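You operate a simulated robot arm through the tools that you are given. There is no shell and no other tool. Be economical: measure what you need, move in short steps, check, and stop when the job is done.

You are at the controls of a simulated robot arm. One attempt, no reset.

Task
Weigh the orange tomato in the purple dish and set the weight slider.
Fine: the slider goes to the weight shown; the tomato comes from the tray at N27 and goes back in its cell; tare the small scale with the empty dish on it; leave the dish on the scale and the scale on.
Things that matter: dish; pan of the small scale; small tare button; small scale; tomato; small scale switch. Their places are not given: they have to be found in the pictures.

Only the result counts: the job must be done as asked and must still hold three seconds after the hand-in. Knocking over, shifting, dropping, spilling or breaking anything else fails it.

Robot
A 6-joint arm with a two-finger parallel gripper, fixed in place. Base frame: the origin is at the foot of the arm, x ahead of it, y to its left, z up; the work surface is at about z = 0. Lengths are in m, angles in degrees, forces in N, time in s.
With the tool pointing down near the work surface it reaches from about 0.14 to 0.58 m from the base axis. Its first joint turns from -66.0 to 66.0 degrees. Payload 2.1 kg.
The TCP is the grasp point between the finger pads, 0.03 m short of the fingertips. In the tool frame z runs along the fingers and y along their closing line. The gripper opens to 0.094 m. The fingers are 0.028 m wide and 0.01 m thick; the gripper's body (0.05 by 0.096 m) begins 0.055 m behind the TCP.
Orientation is that of the tool frame in the base frame, as a unit quaternion [w, x, y, z]. With the fingers straight down and closing along the base's y, the tool's x points along the base's -x, its y along +y and its z along -z.

Tools
- The arm moves only by the tool apply_moves. Its argument "series" is a list of rows, each a list of 7 numbers: the opening, from 0 (shut) to 1 (fully open), then the shift along the tool's x, y, z in units of 400 mm (1.0 is 400 mm), then the turn, a rotation vector about the tool's x, y, z in units of 90 degrees (1.0 is 90 degrees). In form: [[hand, dx, dy, dz, wx, wy, wz], ...]. A call has 1 to 12 rows; each row is the pose to reach, as a shift and turn from the pose commanded when the call began, along the tool's axes at that moment. A call with a number of a shift or a turn outside -1 to 1 is refused whole. Rows are played at 5 a second. More than 0.05 m and 8.6 degrees between two rows, or a gripper value outside its range, and nothing of the call is played. Where a pose cannot be reached the arm comes as near as it can. A force on the tool above 90 N (or 10 N above the force at the start of the call, whichever is more), or a blocked arm, ends the call early, and 0.2 s more pass. Each finger travels about 0.072 m/s and halts on what it meets, pressing with about 21 N; the grip force reading is that of the motor and also rises with nothing between the fingers. The clock runs only during rows and for 0.2 s after the last one: add rows that repeat a pose to give the fingers time. The reply holds the time, the measured pose of the TCP, the force on the tool along the base axes, the opening and the grip force, in the units named above and with some noise.
- Cameras (640 x 400 px; columns grow to the right, rows downward): "scene" is fixed at [0.0435, -0.3608, 0.4895]; the picture's right is [0.89, -0.46, 0.00], its down [-0.23, -0.45, -0.86] and it looks along [0.40, 0.77, -0.50] (base axes); focal length 346 px, centre (320, 200). "wrist" rides on the gripper at [0.076, 0.014, -0.102] in the tool frame; the picture's right is [-0.18, 0.98, 0.00], its down [-0.75, -0.14, -0.64] and it looks along [-0.63, -0.12, 0.77] (tool axes); focal length 243 px, centre (320, 200).
- grab_frame(camera): a new picture of that camera. No time passes.
- measure_at(camera, pixels): for up to 12 pixels [column, row] of the newest picture of that camera ("zoom" is the newest enlarged one), the place [x, y, z] in the base frame of the surface seen there, good to about 0.002 m. No time passes.
- close_up(camera, box): a new picture of the part [left, top, right, bottom] of that camera's present view, enlarged. No time passes.
- job_done(): hands the job in; it is judged then, once.

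Keep the steps short. Do not move on a guess: measure, check each grasp and each placing, and mend mistakes. In all there are 80 turns and 34 pictures (those below and enlarged ones count). Leave the gripper open and the arm clear of the work at the hand-in unless told otherwise, and finish with a single line.

The tools are called as name(argument=value, ...) on one line, values as JSON. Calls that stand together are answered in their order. apply_moves: Moves the arm, as the interface text tells. Its arguments: {"type":"object","properties":{"series":{"type":"array","items":{"type":"array","items":{"type":"number"}}}},"required":["series"]} The other tools are called the same way: grab_frame (camera) takes a picture; measure_at (camera, pixels) gives the place of the surface under pixels of a picture; close_up (camera, box) takes an enlarged picture of a part of a camera's view; job_done () hands the job in.

At the start:

```text
clock: 0.0
eef_pos: [0.3797, -0.0179, 0.2812]
tool_rot: [0.0, 0.001, 1.0, 0.0]
force: [-0.6, -0.2, 0.5]
gripper_width: 0.0942
grip_force: 0.1
```

scene: 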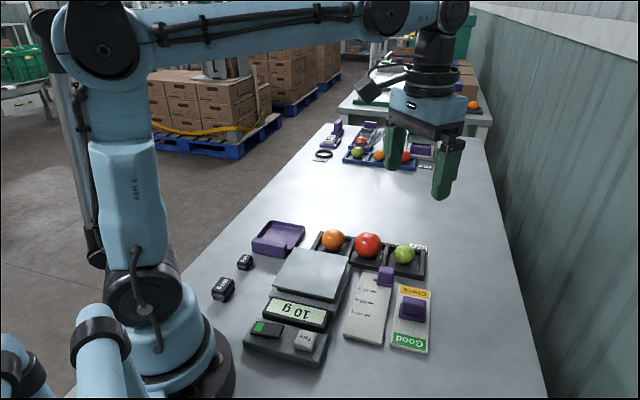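
wrist: 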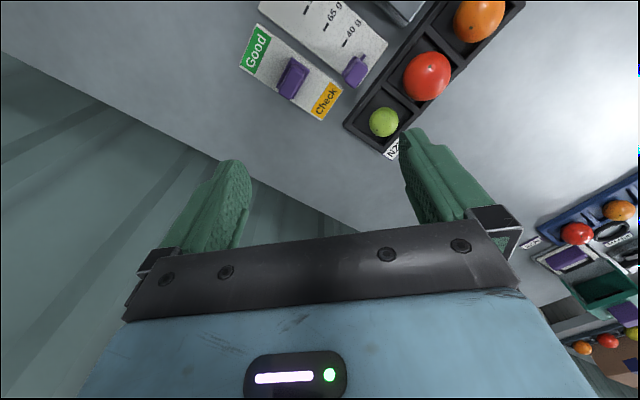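

I see a small scale reading "10 g", a purple dish at (278,238), a black tray with an orange tomato at (332,240), and a far blue tray. I'll enlarge the scale area and tray label first.

close_up(camera="scene", box=[200, 210, 440, 360])

close_up(camera="wrist", box=[230, 0, 530, 170])

close_up(camera="scene", box=[300, 110, 460, 210])

measure_at(camera="scene", pixels=[[332, 240], [367, 245], [404, 255], [278, 238], [312, 270], [266, 328], [305, 340], [297, 312], [385, 275], [412, 308], [358, 152], [419, 248]])

```text
2.67 times, centred on (320, 285) of scene
```

zoom: 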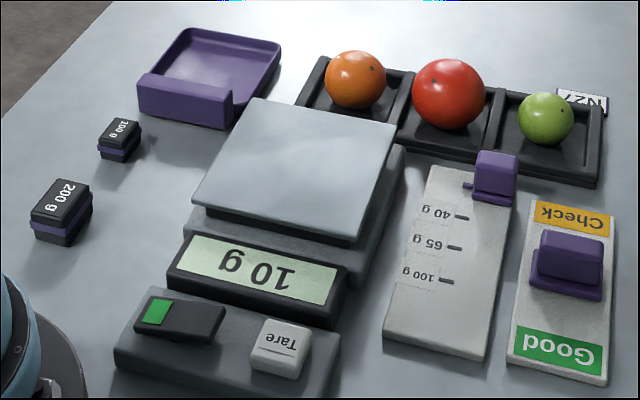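

```text
2.13 times, centred on (380, 85) of wrist
```

zoom: 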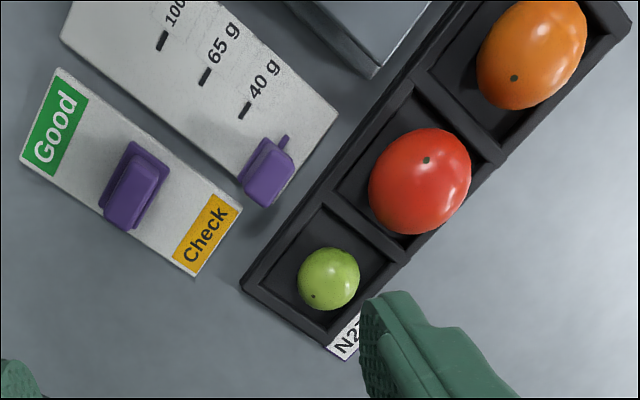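

```text
4.00 times, centred on (380, 160) of scene
```

zoom: 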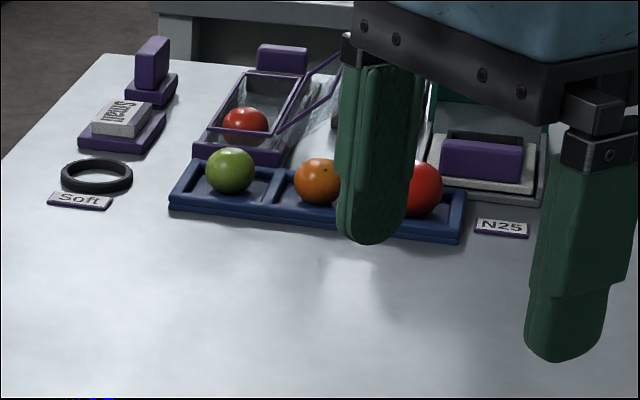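

```text
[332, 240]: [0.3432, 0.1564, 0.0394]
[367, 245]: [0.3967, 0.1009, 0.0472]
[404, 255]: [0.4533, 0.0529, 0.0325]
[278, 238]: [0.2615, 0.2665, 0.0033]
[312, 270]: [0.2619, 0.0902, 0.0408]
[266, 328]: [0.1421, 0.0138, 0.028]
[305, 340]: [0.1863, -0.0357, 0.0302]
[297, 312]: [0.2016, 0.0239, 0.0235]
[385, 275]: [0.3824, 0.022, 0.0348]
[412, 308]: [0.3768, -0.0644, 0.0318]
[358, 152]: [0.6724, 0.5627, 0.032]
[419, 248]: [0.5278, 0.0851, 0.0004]
```

N27 is the near black tray; its orange tomato is at (332,240). The scale is on, with a 10 g offset. Now I'll measure the dish rim, pan corners and scale controls on a fresh enlarged picture.

close_up(camera="scene", box=[230, 205, 358, 285])

```text
5.00 times, centred on (294, 245) of scene
```

zoom: 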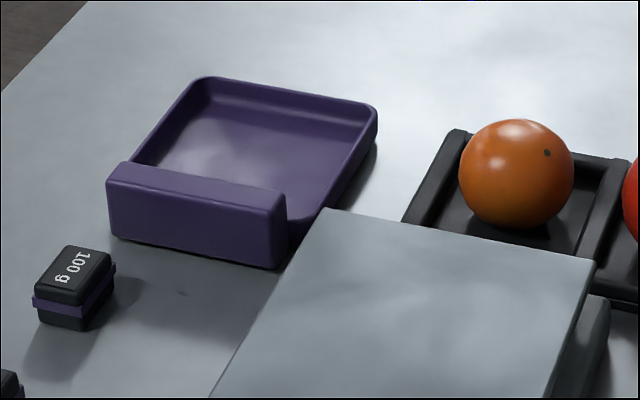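

measure_at(camera="zoom", pixels=[[122, 168], [276, 199], [132, 163], [284, 190], [202, 80], [372, 107], [115, 232], [274, 265], [240, 150], [328, 212], [590, 262], [218, 394]])

measure_at(camera="scene", pixels=[[334, 298], [274, 286], [348, 257], [296, 248], [259, 326], [278, 331], [305, 333], [298, 345], [312, 345], [314, 336], [300, 334], [270, 324]])

```text
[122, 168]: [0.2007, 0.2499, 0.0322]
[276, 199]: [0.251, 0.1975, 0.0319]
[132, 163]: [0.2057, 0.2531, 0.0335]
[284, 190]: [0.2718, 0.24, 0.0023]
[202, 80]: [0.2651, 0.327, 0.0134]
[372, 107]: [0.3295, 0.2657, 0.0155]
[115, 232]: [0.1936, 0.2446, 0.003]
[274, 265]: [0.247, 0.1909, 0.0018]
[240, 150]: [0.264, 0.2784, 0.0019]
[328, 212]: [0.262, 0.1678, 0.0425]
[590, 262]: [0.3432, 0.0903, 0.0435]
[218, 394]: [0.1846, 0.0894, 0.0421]
```

```text
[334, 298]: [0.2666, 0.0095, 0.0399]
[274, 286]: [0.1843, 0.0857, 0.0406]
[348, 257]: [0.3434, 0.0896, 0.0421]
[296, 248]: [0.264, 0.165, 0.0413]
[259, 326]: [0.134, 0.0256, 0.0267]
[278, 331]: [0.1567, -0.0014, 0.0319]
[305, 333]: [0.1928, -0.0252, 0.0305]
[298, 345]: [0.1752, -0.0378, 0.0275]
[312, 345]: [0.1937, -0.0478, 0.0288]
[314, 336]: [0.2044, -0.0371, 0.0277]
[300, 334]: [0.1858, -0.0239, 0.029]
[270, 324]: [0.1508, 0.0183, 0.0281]
```

Pan centre is about (0.264, 0.088), rotated 45°. The dish handle block is centred at about (0.226, 0.224) with its top at z 0.032. I'll move above the handle with the fingers closing across its thickness (turned 45°), opening half.

measure_at(camera="scene", pixels=[[245, 258], [244, 266], [223, 288]])

apply_moves(series=[[0.8, 0.0481, 0.0755, 0.041, 0, 0, 0.0625], [0.6, 0.0962, 0.151, 0.082, 0, 0, 0.125], [0.5, 0.1443, 0.2265, 0.123, 0, 0, 0.1875], [0.5, 0.1924, 0.302, 0.164, 0, 0, 0.25], [0.5, 0.2405, 0.3775, 0.205, 0, 0, 0.3125], [0.5, 0.2886, 0.453, 0.246, 0, 0, 0.375], [0.5, 0.3367, 0.5285, 0.287, 0, 0, 0.4375], [0.5, 0.3848, 0.604, 0.328, 0, 0, 0.5], [0.5, 0.3848, 0.604, 0.328, 0, 0, 0.5]])

grab_frame(camera="wrist")

```text
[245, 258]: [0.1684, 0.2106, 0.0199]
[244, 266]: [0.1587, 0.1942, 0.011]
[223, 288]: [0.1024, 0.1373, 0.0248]
```

```text
clock: 2.0
eef_pos: [0.2231, 0.2239, 0.1514]
tool_rot: [-0.001, 0.383, 0.924, 0.0]
force: [0.5, 0.2, 1.2]
gripper_width: 0.0467
grip_force: 0.0
```

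```text
27 pictures are left
```

wrist: 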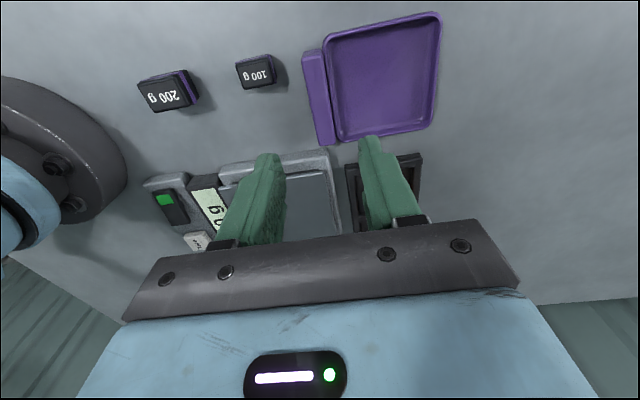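

The turn is right (tool y along (0.71, 0.71)). I'll measure the handle block from this view: left edge (305,55)–(320,144), right edge (321,52)–(335,143).

measure_at(camera="wrist", pixels=[[306, 60], [318, 136], [320, 60], [331, 132], [312, 56], [325, 138], [318, 95], [312, 95], [326, 95], [436, 20], [432, 120], [380, 80]])

```text
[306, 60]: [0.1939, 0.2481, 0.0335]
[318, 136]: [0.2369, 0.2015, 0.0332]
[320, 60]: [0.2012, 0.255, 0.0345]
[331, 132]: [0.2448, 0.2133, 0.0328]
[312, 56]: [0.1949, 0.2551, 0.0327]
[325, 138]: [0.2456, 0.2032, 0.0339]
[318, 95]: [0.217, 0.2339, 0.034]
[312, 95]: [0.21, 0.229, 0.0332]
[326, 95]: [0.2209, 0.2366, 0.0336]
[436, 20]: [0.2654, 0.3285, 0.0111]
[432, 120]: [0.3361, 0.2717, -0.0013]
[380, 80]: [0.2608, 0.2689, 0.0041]
```

Block centre confirmed (normal coordinate ≈0.318, mine 0.316). Lowering to TCP z≈0.038, then closing.

apply_moves(series=[[0.5, 0, 0.004, 0.07, 0, 0, 0], [0.5, 0, 0.004, 0.14, 0, 0, 0], [0.5, 0, 0.004, 0.21, 0, 0, 0], [0.5, 0, 0.004, 0.25, 0, 0, 0], [0.5, 0, 0.004, 0.283, 0, 0, 0], [0.5, 0, 0.004, 0.283, 0, 0, 0]])

close_up(camera="scene", box=[200, 160, 360, 260])

```text
clock: 3.4
eef_pos: [0.2272, 0.2224, 0.037]
tool_rot: [0.0, 0.382, 0.924, 0.001]
force: [1.0, 0.2, -0.4]
gripper_width: 0.0468
grip_force: 0.0
```

```text
4.00 times, centred on (280, 210) of scene
```

zoom: 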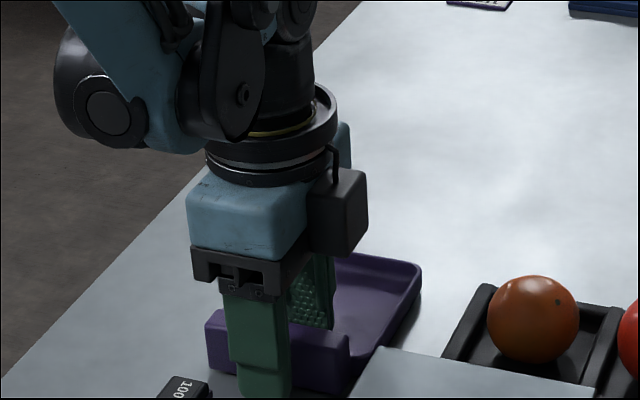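

The fingers straddle the block. Closing now, then a small lift.

apply_moves(series=[[0.0, 0, 0, 0, 0, 0, 0], [0.0, 0, 0, 0, 0, 0, 0], [0.0, 0, 0, 0, 0, 0, 0], [0.0, 0, 0, 0, 0, 0, 0], [0.0, 0, 0, -0.05, 0, 0, 0], [0.0, 0, 0, -0.1, 0, 0, 0], [0.0, 0, 0, -0.15, 0, 0, 0], [0.0, 0, 0, -0.18, 0, 0, 0], [0.0, 0, 0, -0.18, 0, 0, 0]])

grab_frame(camera="wrist")

```text
clock: 5.4
eef_pos: [0.2287, 0.224, 0.11]
tool_rot: [0.0, 0.383, 0.924, -0.001]
force: [0.0, 0.4, -0.9]
gripper_width: 0.0204
grip_force: 20.8
```

```text
25 pictures are left
```

wrist: 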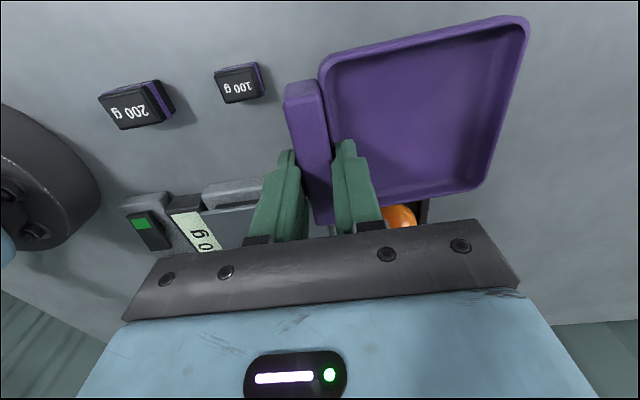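

Dish held (0.020 m wide grip). Checking how it hangs.

measure_at(camera="wrist", pixels=[[288, 90], [314, 88], [310, 200], [330, 70], [522, 22], [478, 182], [420, 100], [360, 120], [480, 60], [320, 215], [345, 60], [500, 100]])

close_up(camera="scene", box=[200, 130, 392, 250])

```text
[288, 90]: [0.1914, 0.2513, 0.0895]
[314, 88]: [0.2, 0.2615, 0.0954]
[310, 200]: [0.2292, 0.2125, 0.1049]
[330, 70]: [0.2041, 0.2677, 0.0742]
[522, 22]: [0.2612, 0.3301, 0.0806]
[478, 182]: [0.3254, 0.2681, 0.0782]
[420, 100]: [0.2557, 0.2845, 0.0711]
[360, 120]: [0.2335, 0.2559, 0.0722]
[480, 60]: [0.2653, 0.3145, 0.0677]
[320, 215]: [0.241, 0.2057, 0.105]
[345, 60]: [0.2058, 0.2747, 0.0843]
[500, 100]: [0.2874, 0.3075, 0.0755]
```

```text
3.33 times, centred on (296, 190) of scene
```

zoom: 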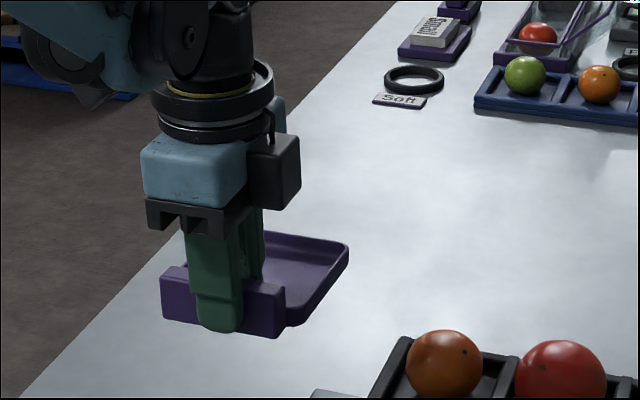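

It hangs with a slight tilt, fine. Lifting to z 0.14 and translating over the pan (shift about −0.1165 along tool y, −0.1235 along tool x).

apply_moves(series=[[0, 0, 0, -0.075, 0, 0, 0], [0, -0.0618, -0.0582, -0.075, 0, 0, 0], [0, -0.1236, -0.1164, -0.075, 0, 0, 0], [0, -0.1854, -0.1746, -0.075, 0, 0, 0], [0, -0.2472, -0.2328, -0.075, 0, 0, 0], [0, -0.309, -0.291, -0.075, 0, 0, 0], [0, -0.309, -0.291, -0.075, 0, 0, 0]])

grab_frame(camera="scene")

```text
clock: 7.0
eef_pos: [0.2262, 0.0525, 0.14]
tool_rot: [0.001, 0.383, 0.924, 0.0]
force: [0.4, -0.4, -0.8]
gripper_width: 0.0205
grip_force: 21.1
```

```text
23 pictures are left
```

scene: 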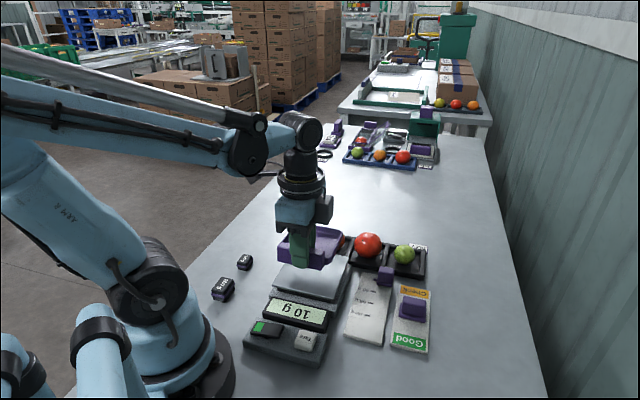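

Over the pan. Checking dish rim position versus pan.

close_up(camera="scene", box=[256, 215, 384, 295])

```text
5.00 times, centred on (320, 255) of scene
```

zoom: 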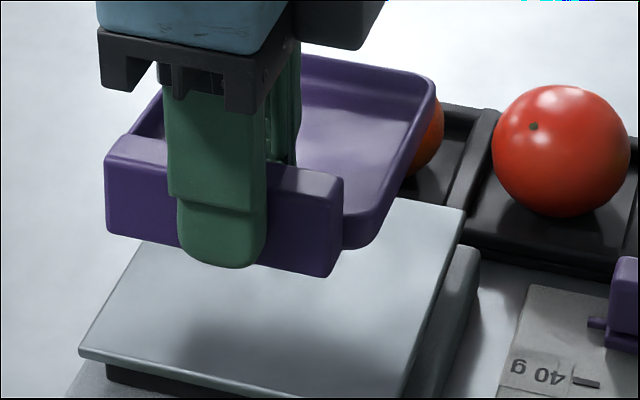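

measure_at(camera="zoom", pixels=[[430, 78], [305, 57], [110, 155], [338, 180], [108, 228], [328, 274], [290, 268], [430, 100]])

```text
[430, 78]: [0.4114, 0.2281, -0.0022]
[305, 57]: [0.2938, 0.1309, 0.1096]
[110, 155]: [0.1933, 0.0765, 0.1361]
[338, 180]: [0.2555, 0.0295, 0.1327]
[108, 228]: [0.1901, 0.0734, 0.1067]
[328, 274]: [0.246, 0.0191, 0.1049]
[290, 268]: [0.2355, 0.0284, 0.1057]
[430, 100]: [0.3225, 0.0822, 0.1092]
```

The dish's front edge is about 6 mm short of centre; I'll correct by 5 mm and lower to just above contact.

apply_moves(series=[[0, -0.005, 0.0125, 0.03, 0, 0, 0], [0, -0.005, 0.0125, 0.07, 0, 0, 0], [0, -0.005, 0.0125, 0.11, 0, 0, 0], [0, -0.005, 0.0125, 0.135, 0, 0, 0], [0, -0.005, 0.0125, 0.145, 0, 0, 0], [0, -0.005, 0.0125, 0.145, 0, 0, 0]])

close_up(camera="scene", box=[246, 220, 374, 300])

```text
clock: 8.4
eef_pos: [0.2358, 0.0567, 0.0803]
tool_rot: [0.001, 0.383, 0.924, 0.0]
force: [0.2, 0.0, 1.6]
gripper_width: 0.02
grip_force: 20.8
```

```text
5.00 times, centred on (310, 260) of scene
```

zoom: 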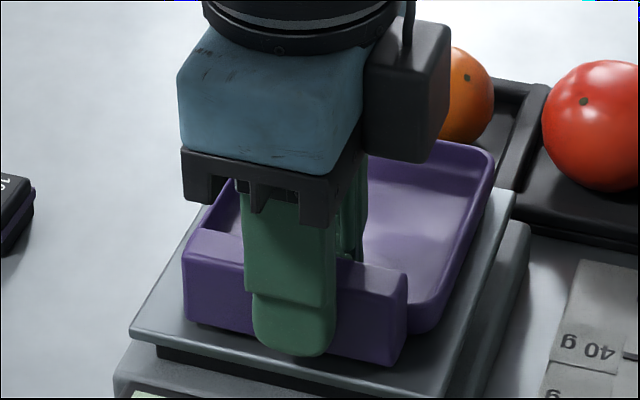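

The dish is just touching the pan. Opening to release, then lifting straight up.

apply_moves(series=[[0.3, 0, 0, 0.001, 0, 0, 0], [0.45, 0, 0, 0.001, 0, 0, 0], [0.45, 0, 0, 0.001, 0, 0, 0], [0.45, 0, 0, -0.04, 0, 0, 0], [0.45, 0, 0, -0.1, 0, 0, 0], [0.45, 0, 0, -0.18, 0, 0, 0], [0.45, 0, 0, -0.26, 0, 0, 0], [0.45, 0, 0, -0.26, 0, 0, 0]])

close_up(camera="scene", box=[240, 220, 432, 340])

```text
clock: 10.2
eef_pos: [0.2327, 0.0565, 0.1848]
tool_rot: [0.0, 0.383, 0.924, 0.0]
force: [0.2, 0.0, -0.4]
gripper_width: 0.0423
grip_force: 0.1
```

```text
3.33 times, centred on (336, 280) of scene
```

zoom: 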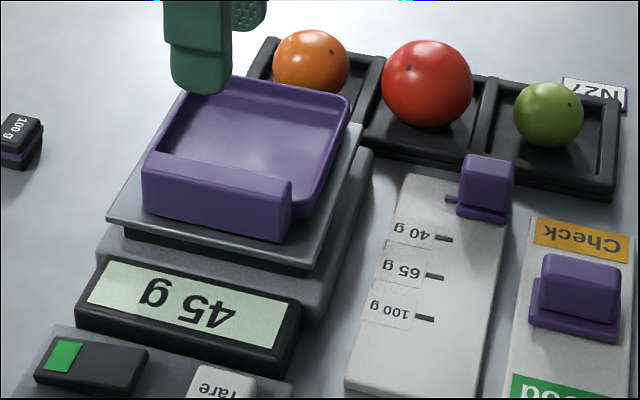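

Dish is well placed and the display reads 45 g. Next, tare: shut the fingers and go above the button at about (0.190, −0.036, 0.030).

apply_moves(series=[[0.2, -0.022, -0.06, 0, 0, 0, 0], [0, -0.044, -0.12, 0, 0, 0, 0], [0, -0.066, -0.18, 0.03, 0, 0, 0], [0, -0.088, -0.239, 0.08, 0, 0, 0], [0, -0.088, -0.239, 0.15, 0, 0, 0], [0, -0.088, -0.239, 0.21, 0, 0, 0], [0, -0.088, -0.239, 0.255, 0, 0, 0], [0, -0.088, -0.239, 0.255, 0, 0, 0]])

close_up(camera="scene", box=[228, 275, 388, 375])

```text
clock: 12.0
eef_pos: [0.1939, -0.0349, 0.0821]
tool_rot: [0.0, 0.383, 0.924, 0.001]
force: [0.1, 0.6, 0.0]
gripper_width: 0.0
grip_force: 20.3
```

```text
4.00 times, centred on (308, 325) of scene
```

zoom: 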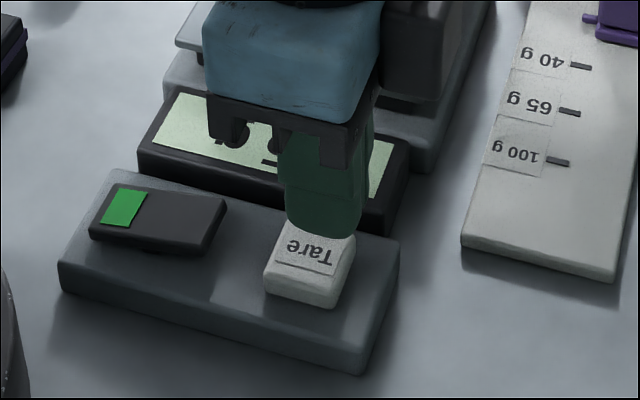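

Finger is above the button, ~22 mm gap, slightly right of centre. Pressing gently with a small correction, then retreating.

apply_moves(series=[[0, 0.007, 0, 0.03, 0, 0, 0], [0, 0.007, 0, 0.05, 0, 0, 0], [0, 0.007, 0, 0.058, 0, 0, 0], [0, 0.007, 0, 0.063, 0, 0, 0], [0, 0.007, 0, 0.063, 0, 0, 0]])

```text
clock: 13.2
eef_pos: [0.1916, -0.0326, 0.0587]
tool_rot: [0.001, 0.383, 0.924, -0.001]
force: [1.2, -1.2, 0.4]
gripper_width: 0.0
grip_force: 20.7
```

close_up(camera="scene", box=[228, 275, 388, 375])

```text
4.00 times, centred on (308, 325) of scene
```

zoom: 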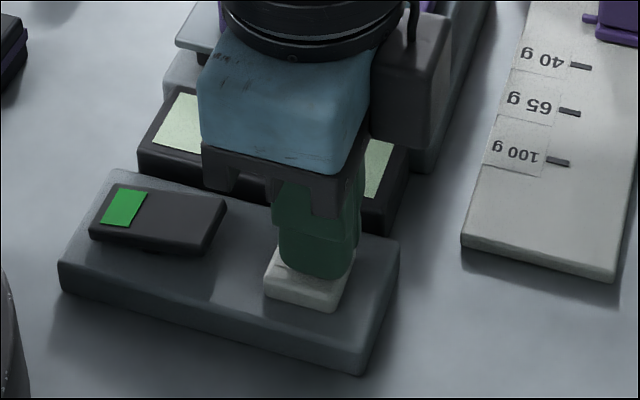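

Tip is at the button top with no force yet. Pressing 4 mm further, then up.

apply_moves(series=[[0, 0, -0.006, 0, 0, 0, 0], [0, 0, -0.006, 0.005, 0, 0, 0], [0, 0, -0.006, 0.01, 0, 0, 0], [0, 0, -0.006, 0.01, 0, 0, 0]])

```text
clock: 14.2
eef_pos: [0.1896, -0.035, 0.0541]
tool_rot: [0.0, 0.382, 0.924, 0.0]
force: [-0.6, -2.5, 5.7]
gripper_width: 0.0
grip_force: 21.1
```

5.7 N upward: the button is pressed. Raising and reading the display.

apply_moves(series=[[0, 0, 0, -0.05, 0, 0, 0], [0, 0, 0, -0.13, 0, 0, 0], [0, 0, 0, -0.21, 0, 0, 0], [0, 0, 0, -0.315, 0, 0, 0], [0, 0, 0, -0.315, 0, 0, 0]])

close_up(camera="scene", box=[240, 220, 432, 340])

```text
clock: 15.4
eef_pos: [0.1903, -0.0376, 0.1805]
tool_rot: [0.0, 0.382, 0.924, 0.0]
force: [0.3, 0.0, 0.9]
gripper_width: 0.0001
grip_force: 21.1
```

```text
3.33 times, centred on (336, 280) of scene
```

zoom: 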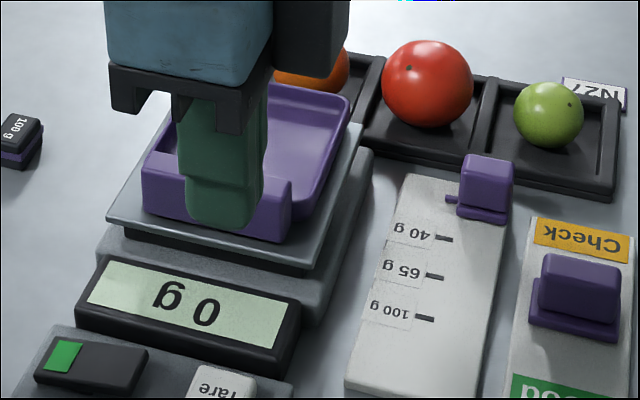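

Display shows 0 g. Moving above the orange tomato (centre about (0.352, 0.172)) with the hand open, for a wrist view.

apply_moves(series=[[0, 0.0142, 0.1093, 0, 0, 0, 0], [0.2, 0.0283, 0.2187, 0, 0, 0, 0], [0.4, 0.0425, 0.328, 0, 0, 0, 0], [0.6, 0.0567, 0.437, 0, 0, 0, 0], [0.75, 0.0708, 0.547, 0, 0, 0, 0], [0.75, 0.085, 0.656, 0, 0, 0, 0], [0.75, 0.085, 0.656, 0, 0, 0, 0]])

grab_frame(camera="wrist")

```text
clock: 17.0
eef_pos: [0.3533, 0.1767, 0.1815]
tool_rot: [0.0, 0.383, 0.924, 0.0]
force: [0.9, 0.9, -0.2]
gripper_width: 0.0705
grip_force: 0.0
```

```text
16 pictures are left
```

wrist: 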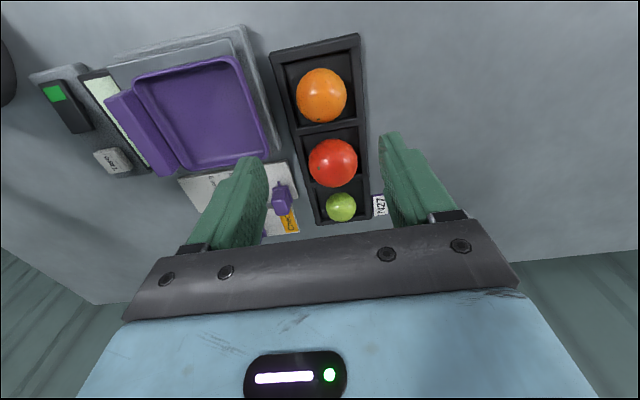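

measure_at(camera="wrist", pixels=[[321, 95], [298, 97], [345, 93], [321, 70], [322, 118], [282, 98], [360, 90], [291, 75], [350, 60], [318, 60], [325, 127], [352, 110]])

```text
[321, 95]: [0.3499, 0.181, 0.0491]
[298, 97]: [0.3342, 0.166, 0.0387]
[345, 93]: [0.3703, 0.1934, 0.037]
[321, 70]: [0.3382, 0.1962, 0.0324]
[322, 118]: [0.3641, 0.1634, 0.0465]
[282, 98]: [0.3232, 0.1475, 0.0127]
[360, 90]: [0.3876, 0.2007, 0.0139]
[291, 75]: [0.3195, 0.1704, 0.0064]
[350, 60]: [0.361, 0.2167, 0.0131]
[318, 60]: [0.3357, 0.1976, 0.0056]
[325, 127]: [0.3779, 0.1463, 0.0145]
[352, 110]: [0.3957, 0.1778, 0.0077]
```

Tomato: centre about (0.352, 0.180), ~46 mm across, equator z≈0.028; tray walls reach only z 0.013. I'll lower to TCP z 0.048 (tips 0.018, above the walls), not yet closing.

apply_moves(series=[[0.75, 0.006, 0.003, 0.09, 0, 0, 0], [0.75, 0.006, 0.003, 0.18, 0, 0, 0], [0.75, 0.006, 0.003, 0.26, 0, 0, 0], [0.75, 0.006, 0.003, 0.333, 0, 0, 0], [0.75, 0.006, 0.003, 0.333, 0, 0, 0]])

grab_frame(camera="wrist")

```text
clock: 18.2
eef_pos: [0.3485, 0.179, 0.0469]
tool_rot: [0.001, 0.383, 0.924, 0.0]
force: [0.8, -0.2, 0.0]
gripper_width: 0.0705
grip_force: 0.2
```

```text
15 pictures are left
```

wrist: 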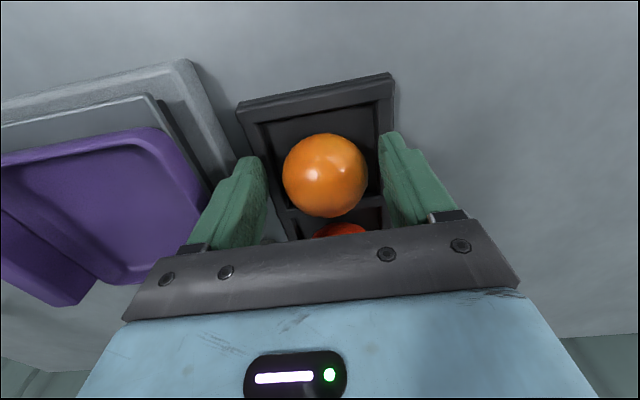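

Tomato sits between the fingers. Closing and lifting slightly.

apply_moves(series=[[0.4, 0, 0, 0, 0, 0, 0], [0.4, 0, 0, 0, 0, 0, 0], [0.4, 0, 0, 0, 0, 0, 0], [0.4, 0, 0, -0.04, 0, 0, 0], [0.4, 0, 0, -0.12, 0, 0, 0], [0.4, 0, 0, -0.22, 0, 0, 0], [0.4, 0, 0, -0.22, 0, 0, 0]])

grab_frame(camera="wrist")

```text
clock: 19.8
eef_pos: [0.3478, 0.1766, 0.133]
tool_rot: [0.0, 0.383, 0.924, -0.001]
force: [0.7, -0.1, -0.1]
gripper_width: 0.05
grip_force: 16.2
```

```text
14 pictures are left
```

wrist: 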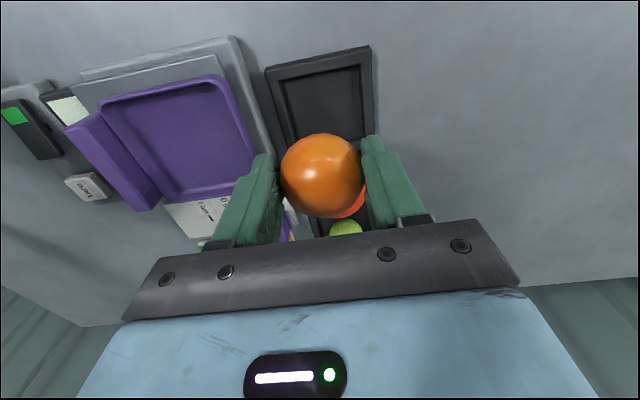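

Tomato held (0.050 m). Measuring the dish interior for placing.

measure_at(camera="wrist", pixels=[[100, 115], [155, 195], [225, 82], [250, 160], [170, 140], [130, 155], [120, 160], [240, 120], [105, 105], [180, 198]])

```text
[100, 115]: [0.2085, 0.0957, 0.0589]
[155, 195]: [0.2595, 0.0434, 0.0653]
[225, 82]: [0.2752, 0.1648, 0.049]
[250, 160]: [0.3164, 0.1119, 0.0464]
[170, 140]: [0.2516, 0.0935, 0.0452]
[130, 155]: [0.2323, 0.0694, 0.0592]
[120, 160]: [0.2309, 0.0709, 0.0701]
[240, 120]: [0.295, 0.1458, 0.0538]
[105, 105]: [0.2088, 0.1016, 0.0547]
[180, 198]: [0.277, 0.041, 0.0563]
```

Dish interior centre about (0.270, 0.098), floor z≈0.045. Moving the tomato over it and lowering to just above contact.

apply_moves(series=[[0.4, 0, -0.07, 0, 0, 0, 0], [0.4, 0, -0.14, 0, 0, 0, 0], [0.4, -0.002, -0.21, 0, 0, 0, 0], [0.4, -0.0025, -0.28, 0, 0, 0, 0], [0.4, -0.0025, -0.28, 0.05, 0, 0, 0], [0.4, -0.0025, -0.28, 0.1, 0, 0, 0], [0.4, -0.0025, -0.28, 0.1, 0, 0, 0]])

close_up(camera="scene", box=[240, 220, 400, 320])

```text
clock: 21.4
eef_pos: [0.2714, 0.0965, 0.0937]
tool_rot: [0.0, 0.382, 0.924, 0.001]
force: [0.4, 0.2, -0.6]
gripper_width: 0.0498
grip_force: 16.5
```

```text
4.00 times, centred on (320, 270) of scene
```

zoom: 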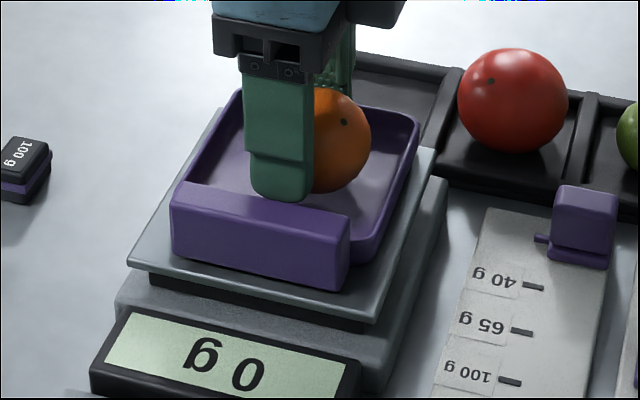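

Still 0 g, so not touching. Lowering in small steps to contact.

apply_moves(series=[[0.4, 0, 0, 0.006, 0, 0, 0], [0.4, 0, 0, 0.012, 0, 0, 0], [0.4, 0, 0, 0.012, 0, 0, 0]])

close_up(camera="scene", box=[240, 220, 400, 320])

```text
clock: 22.2
eef_pos: [0.2735, 0.0981, 0.0905]
tool_rot: [0.0, 0.383, 0.924, 0.0]
force: [0.8, 0.7, -0.4]
gripper_width: 0.05
grip_force: 16.1
```

```text
4.00 times, centred on (320, 270) of scene
```

zoom: 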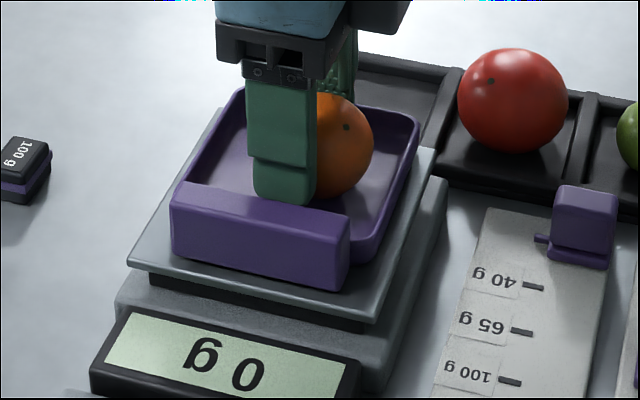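

Still 0 g. Another 3 mm down, watching force.

apply_moves(series=[[0.4, 0, 0, 0.004, 0, 0, 0], [0.4, 0, 0, 0.008, 0, 0, 0], [0.4, 0, 0, 0.008, 0, 0, 0]])

```text
clock: 23.0
eef_pos: [0.2744, 0.0988, 0.0874]
tool_rot: [0.0, 0.383, 0.924, 0.0]
force: [-0.2, -0.2, 0.6]
gripper_width: 0.05
grip_force: 16.0
```

Near contact. Opening slowly to 0.064 m, then lifting straight up.

apply_moves(series=[[0.55, 0, 0, 0.001, 0, 0, 0], [0.6, 0, 0, 0.001, 0, 0, 0], [0.65, 0, 0, 0.001, 0, 0, 0], [0.66, 0, 0, 0.001, 0, 0, 0], [0.66, 0, 0, -0.05, 0, 0, 0], [0.66, 0, 0, -0.12, 0, 0, 0], [0.66, 0, 0, -0.22, 0, 0, 0], [0.66, 0, 0, -0.28, 0, 0, 0], [0.66, 0, 0, -0.28, 0, 0, 0]])

close_up(camera="scene", box=[240, 220, 432, 340])

```text
clock: 25.0
eef_pos: [0.2697, 0.097, 0.2011]
tool_rot: [0.0, 0.383, 0.924, 0.0]
force: [-0.2, -1.1, 0.6]
gripper_width: 0.0618
grip_force: 0.0
```

```text
3.33 times, centred on (336, 280) of scene
```

zoom: 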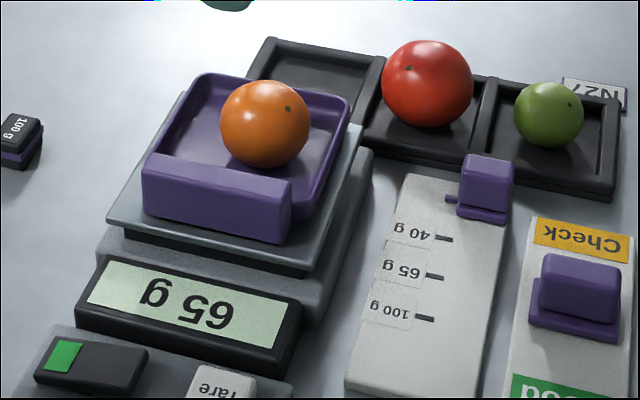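

Display reads 65 g, the slider target. Measuring the tomato in the dish and the slider parts from this picture.

measure_at(camera="zoom", pixels=[[265, 123], [223, 124], [308, 124], [449, 199], [455, 200], [443, 239], [433, 277], [424, 318], [470, 158], [510, 162], [487, 215], [487, 178]])

measure_at(camera="zoom", pixels=[[437, 238], [451, 240], [427, 276], [441, 279], [417, 317], [433, 319], [408, 178], [350, 380], [472, 395], [470, 190], [508, 195], [460, 212]])

```text
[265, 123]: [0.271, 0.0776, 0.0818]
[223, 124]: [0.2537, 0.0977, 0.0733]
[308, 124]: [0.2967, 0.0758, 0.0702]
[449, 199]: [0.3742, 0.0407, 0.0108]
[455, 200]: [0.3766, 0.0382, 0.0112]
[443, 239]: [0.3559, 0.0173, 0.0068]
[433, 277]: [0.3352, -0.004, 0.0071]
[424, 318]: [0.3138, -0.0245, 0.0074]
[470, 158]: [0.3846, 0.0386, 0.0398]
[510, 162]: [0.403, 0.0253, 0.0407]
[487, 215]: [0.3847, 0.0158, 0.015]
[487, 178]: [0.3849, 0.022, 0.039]
```

```text
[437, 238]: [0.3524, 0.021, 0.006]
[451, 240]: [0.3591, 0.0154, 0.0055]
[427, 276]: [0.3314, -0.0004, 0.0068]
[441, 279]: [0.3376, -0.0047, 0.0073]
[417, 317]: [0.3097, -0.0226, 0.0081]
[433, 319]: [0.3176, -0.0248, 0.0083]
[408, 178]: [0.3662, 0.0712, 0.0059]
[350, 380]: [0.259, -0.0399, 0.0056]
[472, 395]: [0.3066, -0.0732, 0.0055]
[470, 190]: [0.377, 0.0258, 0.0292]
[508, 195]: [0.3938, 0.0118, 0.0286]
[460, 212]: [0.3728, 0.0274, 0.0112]
```

grab_frame(camera="wrist")

```text
10 pictures are left
```

wrist: 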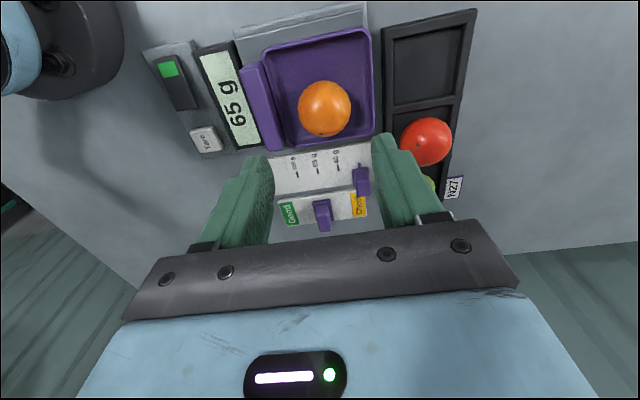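

measure_at(camera="wrist", pixels=[[300, 109], [349, 107], [324, 84], [325, 133], [324, 108], [388, 70], [468, 60], [430, 15], [425, 103], [430, 60]])

```text
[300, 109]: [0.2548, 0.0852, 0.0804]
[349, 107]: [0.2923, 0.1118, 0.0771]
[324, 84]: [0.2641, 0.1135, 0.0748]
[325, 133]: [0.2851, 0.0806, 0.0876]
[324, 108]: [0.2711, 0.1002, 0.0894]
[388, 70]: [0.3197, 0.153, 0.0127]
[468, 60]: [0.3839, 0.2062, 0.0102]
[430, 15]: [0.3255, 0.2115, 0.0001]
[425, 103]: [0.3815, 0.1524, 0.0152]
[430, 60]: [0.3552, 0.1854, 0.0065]
```

Tomato rests at about (0.274, 0.098). Lowering around it, closing and lifting.

apply_moves(series=[[0.66, -0.004, 0.006, 0.08, 0, 0, 0], [0.66, -0.004, 0.006, 0.16, 0, 0, 0], [0.66, -0.004, 0.006, 0.23, 0, 0, 0], [0.66, -0.004, 0.006, 0.28, 0, 0, 0], [0.66, -0.004, 0.006, 0.28, 0, 0, 0], [0.4, -0.004, 0.006, 0.28, 0, 0, 0], [0.4, -0.004, 0.006, 0.28, 0, 0, 0], [0.4, -0.004, 0.006, 0.28, 0, 0, 0], [0.4, -0.004, 0.006, 0.24, 0, 0, 0], [0.4, -0.004, 0.006, 0.17, 0, 0, 0], [0.4, -0.004, 0.006, 0.17, 0, 0, 0]])

```text
clock: 27.4
eef_pos: [0.2728, 0.0968, 0.1325]
tool_rot: [0.0, 0.383, 0.924, 0.0]
force: [0.2, 0.5, -0.6]
gripper_width: 0.0501
grip_force: 15.5
```

Tomato held. Moving back over its cell (centre n≈0.376, about (0.352, 0.180)) and lowering to near contact.

apply_moves(series=[[0.4, 0, 0.07, 0, 0, 0, 0], [0.4, 0.003, 0.14, 0, 0, 0, 0], [0.4, 0.0065, 0.21, 0, 0, 0, 0], [0.4, 0.0065, 0.279, 0, 0, 0, 0], [0.4, 0.0065, 0.279, 0.06, 0, 0, 0], [0.4, 0.0065, 0.279, 0.13, 0, 0, 0], [0.4, 0.0065, 0.279, 0.18, 0, 0, 0], [0.4, 0.0065, 0.279, 0.2, 0, 0, 0], [0.4, 0.0065, 0.279, 0.2, 0, 0, 0]])

grab_frame(camera="wrist")

```text
clock: 29.4
eef_pos: [0.3511, 0.1786, 0.0515]
tool_rot: [0.0, 0.383, 0.924, 0.0]
force: [0.9, -0.6, -0.2]
gripper_width: 0.0499
grip_force: 15.8
```

```text
9 pictures are left
```

wrist: 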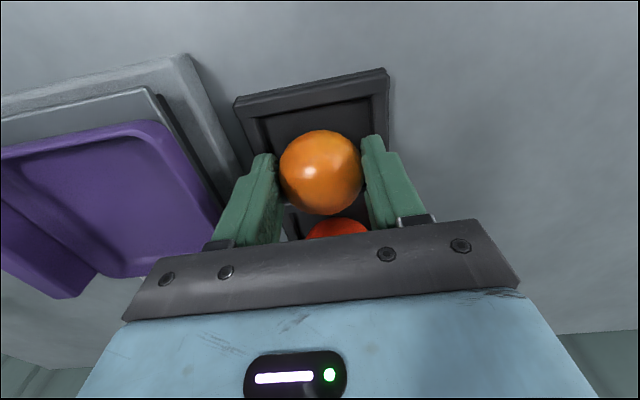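

Aligned in the cell. Lowering 4 mm more, opening gently, then raising.

apply_moves(series=[[0.4, 0, 0, 0.005, 0, 0, 0], [0.4, 0, 0, 0.01, 0, 0, 0], [0.4, 0, 0, 0.01, 0, 0, 0], [0.55, 0, 0, 0.01, 0, 0, 0], [0.6, 0, 0, 0.01, 0, 0, 0], [0.7, 0, 0, 0.01, 0, 0, 0], [0.7, 0, 0, 0.01, 0, 0, 0], [0.7, 0, 0, -0.06, 0, 0, 0], [0.7, 0, 0, -0.14, 0, 0, 0], [0.7, 0, 0, -0.24, 0, 0, 0], [0.7, 0, 0, -0.32, 0, 0, 0], [0.7, 0, 0, -0.32, 0, 0, 0]])

close_up(camera="scene", box=[240, 220, 432, 340])

```text
clock: 32.0
eef_pos: [0.3523, 0.1757, 0.1809]
tool_rot: [-0.001, 0.383, 0.924, 0.001]
force: [0.1, -0.2, -0.6]
gripper_width: 0.0658
grip_force: 0.1
```

```text
3.33 times, centred on (336, 280) of scene
```

zoom: 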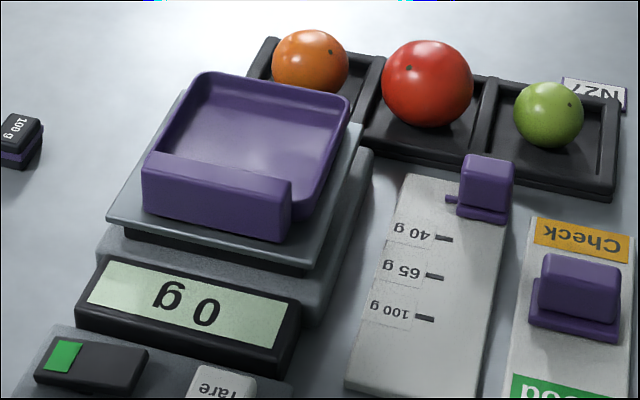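

Tomato back in its cell, 0 g with the empty dish. Slider: knob centre about (0.390, 0.026), pointer at its middle; it must travel about 59 mm toward the base to the 65 g mark. Moving above the knob.

apply_moves(series=[[0.6, -0.067, -0.04, 0, 0, 0, 0], [0.5, -0.134, -0.08, 0, 0, 0, 0], [0.45, -0.2, -0.12, 0, 0, 0, 0], [0.45, -0.267, -0.16, 0, 0, 0, 0], [0.45, -0.334, -0.2, 0.03, 0, 0, 0], [0.45, -0.334, -0.2, 0.1, 0, 0, 0], [0.45, -0.334, -0.2, 0.17, 0, 0, 0], [0.45, -0.334, -0.2, 0.22, 0, 0, 0], [0.45, -0.334, -0.2, 0.22, 0, 0, 0]])

close_up(camera="scene", box=[310, 220, 470, 320])

```text
clock: 34.0
eef_pos: [0.3911, 0.0276, 0.0929]
tool_rot: [-0.002, 0.382, 0.924, 0.001]
force: [0.1, -0.5, -0.1]
gripper_width: 0.0422
grip_force: 0.1
```

```text
4.00 times, centred on (390, 270) of scene
```

zoom: 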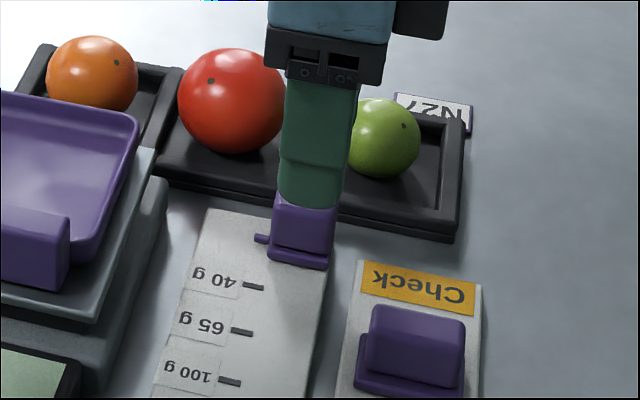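

Aligned with the knob. Lowering to TCP z≈0.048 and closing on it.

apply_moves(series=[[0.45, 0, -0.004, 0.04, 0, 0, 0], [0.45, 0, -0.004, 0.08, 0, 0, 0], [0.45, 0, -0.004, 0.111, 0, 0, 0], [0.45, 0, -0.004, 0.111, 0, 0, 0]])

apply_moves(series=[[0, 0, 0, 0, 0, 0, 0], [0, 0, 0, 0, 0, 0, 0], [0, 0, 0, 0, 0, 0, 0]])

```text
clock: 35.0
eef_pos: [0.3879, 0.0256, 0.0469]
tool_rot: [0.0, 0.383, 0.924, 0.0]
force: [-0.1, 0.4, 0.2]
gripper_width: 0.0423
grip_force: 0.0
```

```text
clock: 35.8
eef_pos: [0.3888, 0.0249, 0.0469]
tool_rot: [0.001, 0.383, 0.924, 0.0]
force: [-0.6, -1.5, -5.6]
gripper_width: 0.0197
grip_force: 45.4
```

Knob gripped. Sliding 50 mm toward the base first, then checking.

apply_moves(series=[[0, 0, -0.025, 0, 0, 0, 0], [0, 0, -0.05, 0, 0, 0, 0], [0, 0, -0.075, 0, 0, 0, 0], [0, 0, -0.1, 0, 0, 0, 0], [0, 0, -0.125, 0, 0, 0, 0], [0, 0, -0.125, 0, 0, 0, 0]])

close_up(camera="scene", box=[310, 240, 438, 320])

```text
clock: 37.2
eef_pos: [0.3525, -0.0101, 0.0466]
tool_rot: [0.001, 0.383, 0.924, 0.0]
force: [6.7, -5.1, 18.1]
gripper_width: 0.0199
grip_force: 44.9
```

```text
5.00 times, centred on (374, 280) of scene
```

zoom: 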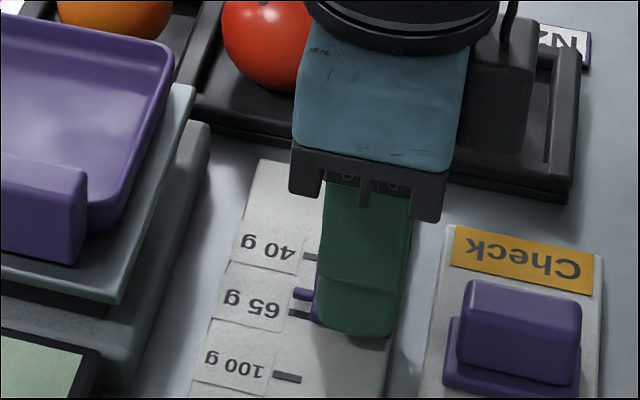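

Pointer at (300,294) is just short of the 65 g mark at (298,315). Measuring the gap.

measure_at(camera="zoom", pixels=[[297, 293], [303, 294], [310, 295], [294, 314], [299, 315], [305, 316], [285, 378], [292, 379], [312, 257]])

```text
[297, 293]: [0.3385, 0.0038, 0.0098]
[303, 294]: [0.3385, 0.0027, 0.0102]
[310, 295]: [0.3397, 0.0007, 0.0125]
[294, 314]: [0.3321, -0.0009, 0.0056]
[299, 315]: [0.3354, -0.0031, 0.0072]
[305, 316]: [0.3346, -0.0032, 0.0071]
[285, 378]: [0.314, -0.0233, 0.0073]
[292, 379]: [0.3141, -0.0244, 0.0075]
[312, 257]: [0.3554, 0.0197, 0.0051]
```

Gap ≈ 6.5 mm. Sliding that far.

apply_moves(series=[[0, 0, -0.008, 0, 0, 0, 0], [0, 0, -0.0165, 0, 0, 0, 0], [0, 0, -0.0165, 0, 0, 0, 0]])

close_up(camera="scene", box=[334, 270, 414, 320])

```text
clock: 38.0
eef_pos: [0.3491, -0.0145, 0.0471]
tool_rot: [0.001, 0.383, 0.924, 0.0]
force: [13.0, -11.6, 42.1]
gripper_width: 0.0199
grip_force: 45.1
```

```text
8.00 times, centred on (374, 295) of scene
```

zoom: 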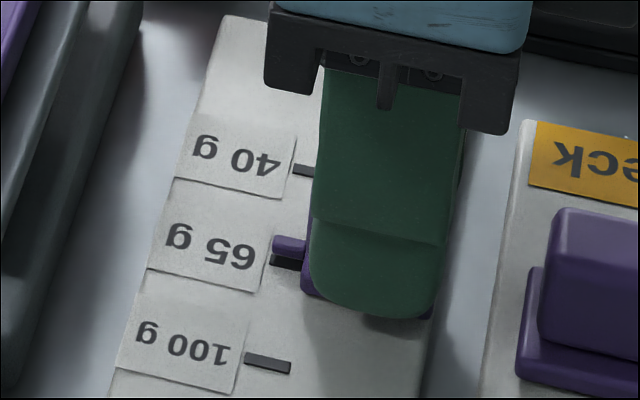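

Side and vertical forces have built up from the rail, so I'll measure the pointer, then relieve by opening.

measure_at(camera="zoom", pixels=[[280, 241], [290, 242], [298, 244], [275, 262], [285, 263], [295, 264], [255, 360], [270, 363], [300, 170]])

apply_moves(series=[[0.2, 0, 0, 0, 0, 0, 0], [0.4, 0, 0, 0, 0, 0, 0], [0.45, 0, 0, 0, 0, 0, 0], [0.45, 0, 0, 0, 0, 0, 0]])

```text
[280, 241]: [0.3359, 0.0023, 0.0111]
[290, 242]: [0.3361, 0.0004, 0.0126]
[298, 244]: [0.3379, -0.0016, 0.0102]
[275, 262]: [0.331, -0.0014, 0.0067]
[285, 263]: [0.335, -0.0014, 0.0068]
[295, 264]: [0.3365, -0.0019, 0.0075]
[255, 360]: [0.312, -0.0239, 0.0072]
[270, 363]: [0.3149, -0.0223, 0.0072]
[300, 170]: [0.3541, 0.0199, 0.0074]
```

```text
clock: 39.0
eef_pos: [0.3488, -0.0136, 0.0476]
tool_rot: [0.0, 0.383, 0.924, 0.0]
force: [0.4, 0.2, 0.8]
gripper_width: 0.0424
grip_force: 0.1
```

Forces are gone after release. Pointer is still ≈3.5 mm short of the mark. Regrasping and sliding 4 mm further.

apply_moves(series=[[0, 0, 0, -0.002, 0, 0, 0], [0, 0, 0, -0.002, 0, 0, 0], [0, 0, 0, -0.002, 0, 0, 0], [0, 0, -0.005, -0.002, 0, 0, 0], [0, 0, -0.01, -0.002, 0, 0, 0], [0, 0, -0.01, -0.002, 0, 0, 0], [0.45, 0, -0.01, -0.002, 0, 0, 0], [0.45, 0, -0.01, -0.002, 0, 0, 0], [0.45, 0, -0.01, -0.002, 0, 0, 0]])

close_up(camera="scene", box=[334, 270, 414, 320])

```text
clock: 41.0
eef_pos: [0.346, -0.0157, 0.0479]
tool_rot: [0.0, 0.383, 0.924, 0.0]
force: [1.0, 0.8, 0.4]
gripper_width: 0.0423
grip_force: 0.0
```

```text
8.00 times, centred on (374, 295) of scene
```

zoom: 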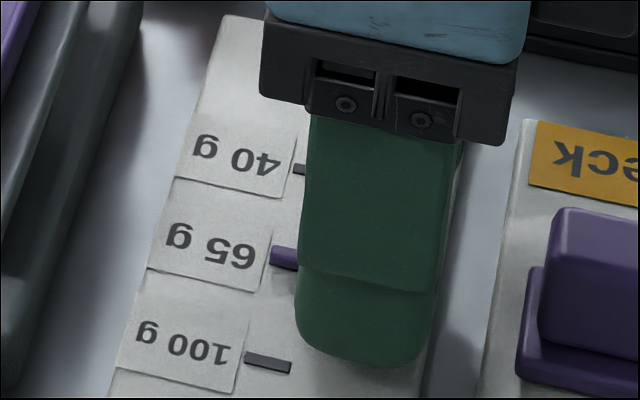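

measure_at(camera="zoom", pixels=[[276, 253], [284, 256], [292, 259], [276, 258], [284, 261], [280, 250], [290, 252], [255, 360], [270, 363], [285, 365], [300, 170], [297, 169]])

```text
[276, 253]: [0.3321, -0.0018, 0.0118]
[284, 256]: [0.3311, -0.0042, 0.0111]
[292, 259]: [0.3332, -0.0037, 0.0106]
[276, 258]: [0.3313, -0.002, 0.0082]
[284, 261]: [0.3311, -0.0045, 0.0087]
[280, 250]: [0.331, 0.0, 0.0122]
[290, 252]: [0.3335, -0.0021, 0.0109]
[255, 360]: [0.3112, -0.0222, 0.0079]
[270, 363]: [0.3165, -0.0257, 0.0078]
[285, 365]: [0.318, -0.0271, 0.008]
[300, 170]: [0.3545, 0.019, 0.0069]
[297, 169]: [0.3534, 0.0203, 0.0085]
```

Pointer is within ~1–2 mm of the mark. Raising straight up and viewing from the wrist to check with less parallax.

apply_moves(series=[[0.45, 0, 0, -0.05, 0, 0, 0], [0.45, 0, 0, -0.12, 0, 0, 0], [0.45, 0, 0, -0.2, 0, 0, 0], [0.45, 0, 0, -0.28, 0, 0, 0], [0.45, 0, 0, -0.28, 0, 0, 0]])

close_up(camera="scene", box=[334, 270, 414, 320])

```text
clock: 42.2
eef_pos: [0.3468, -0.017, 0.1601]
tool_rot: [0.0, 0.383, 0.924, 0.001]
force: [0.9, 0.3, 0.3]
gripper_width: 0.0425
grip_force: 0.1
```

```text
8.00 times, centred on (374, 295) of scene
```

zoom: 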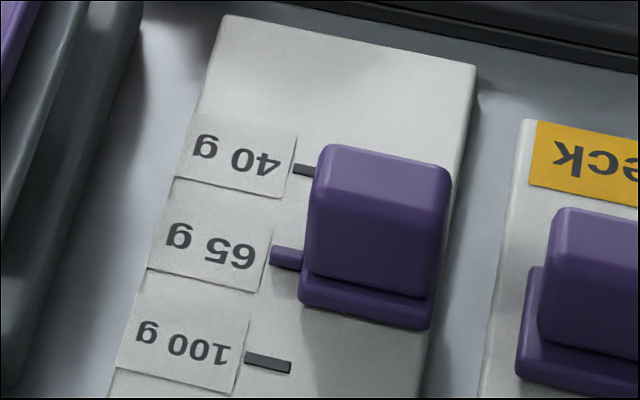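

close_up(camera="wrist", box=[220, 20, 420, 145])

```text
3.20 times, centred on (320, 82) of wrist
```

zoom: 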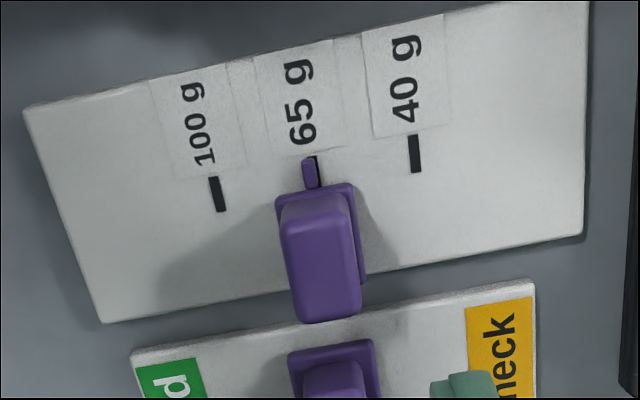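

measure_at(camera="zoom", pixels=[[308, 165], [309, 172], [311, 182], [317, 165], [315, 158], [318, 180], [215, 185], [219, 202], [413, 145], [416, 165], [305, 170], [313, 172]])

```text
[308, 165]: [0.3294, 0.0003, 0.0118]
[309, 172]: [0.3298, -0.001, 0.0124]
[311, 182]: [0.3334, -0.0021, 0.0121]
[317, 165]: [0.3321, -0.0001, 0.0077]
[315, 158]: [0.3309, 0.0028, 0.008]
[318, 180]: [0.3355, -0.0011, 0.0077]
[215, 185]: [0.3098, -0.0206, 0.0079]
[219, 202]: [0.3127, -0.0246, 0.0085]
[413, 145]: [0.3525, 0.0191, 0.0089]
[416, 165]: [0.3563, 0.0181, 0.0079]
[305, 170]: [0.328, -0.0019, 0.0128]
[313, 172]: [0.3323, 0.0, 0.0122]
```

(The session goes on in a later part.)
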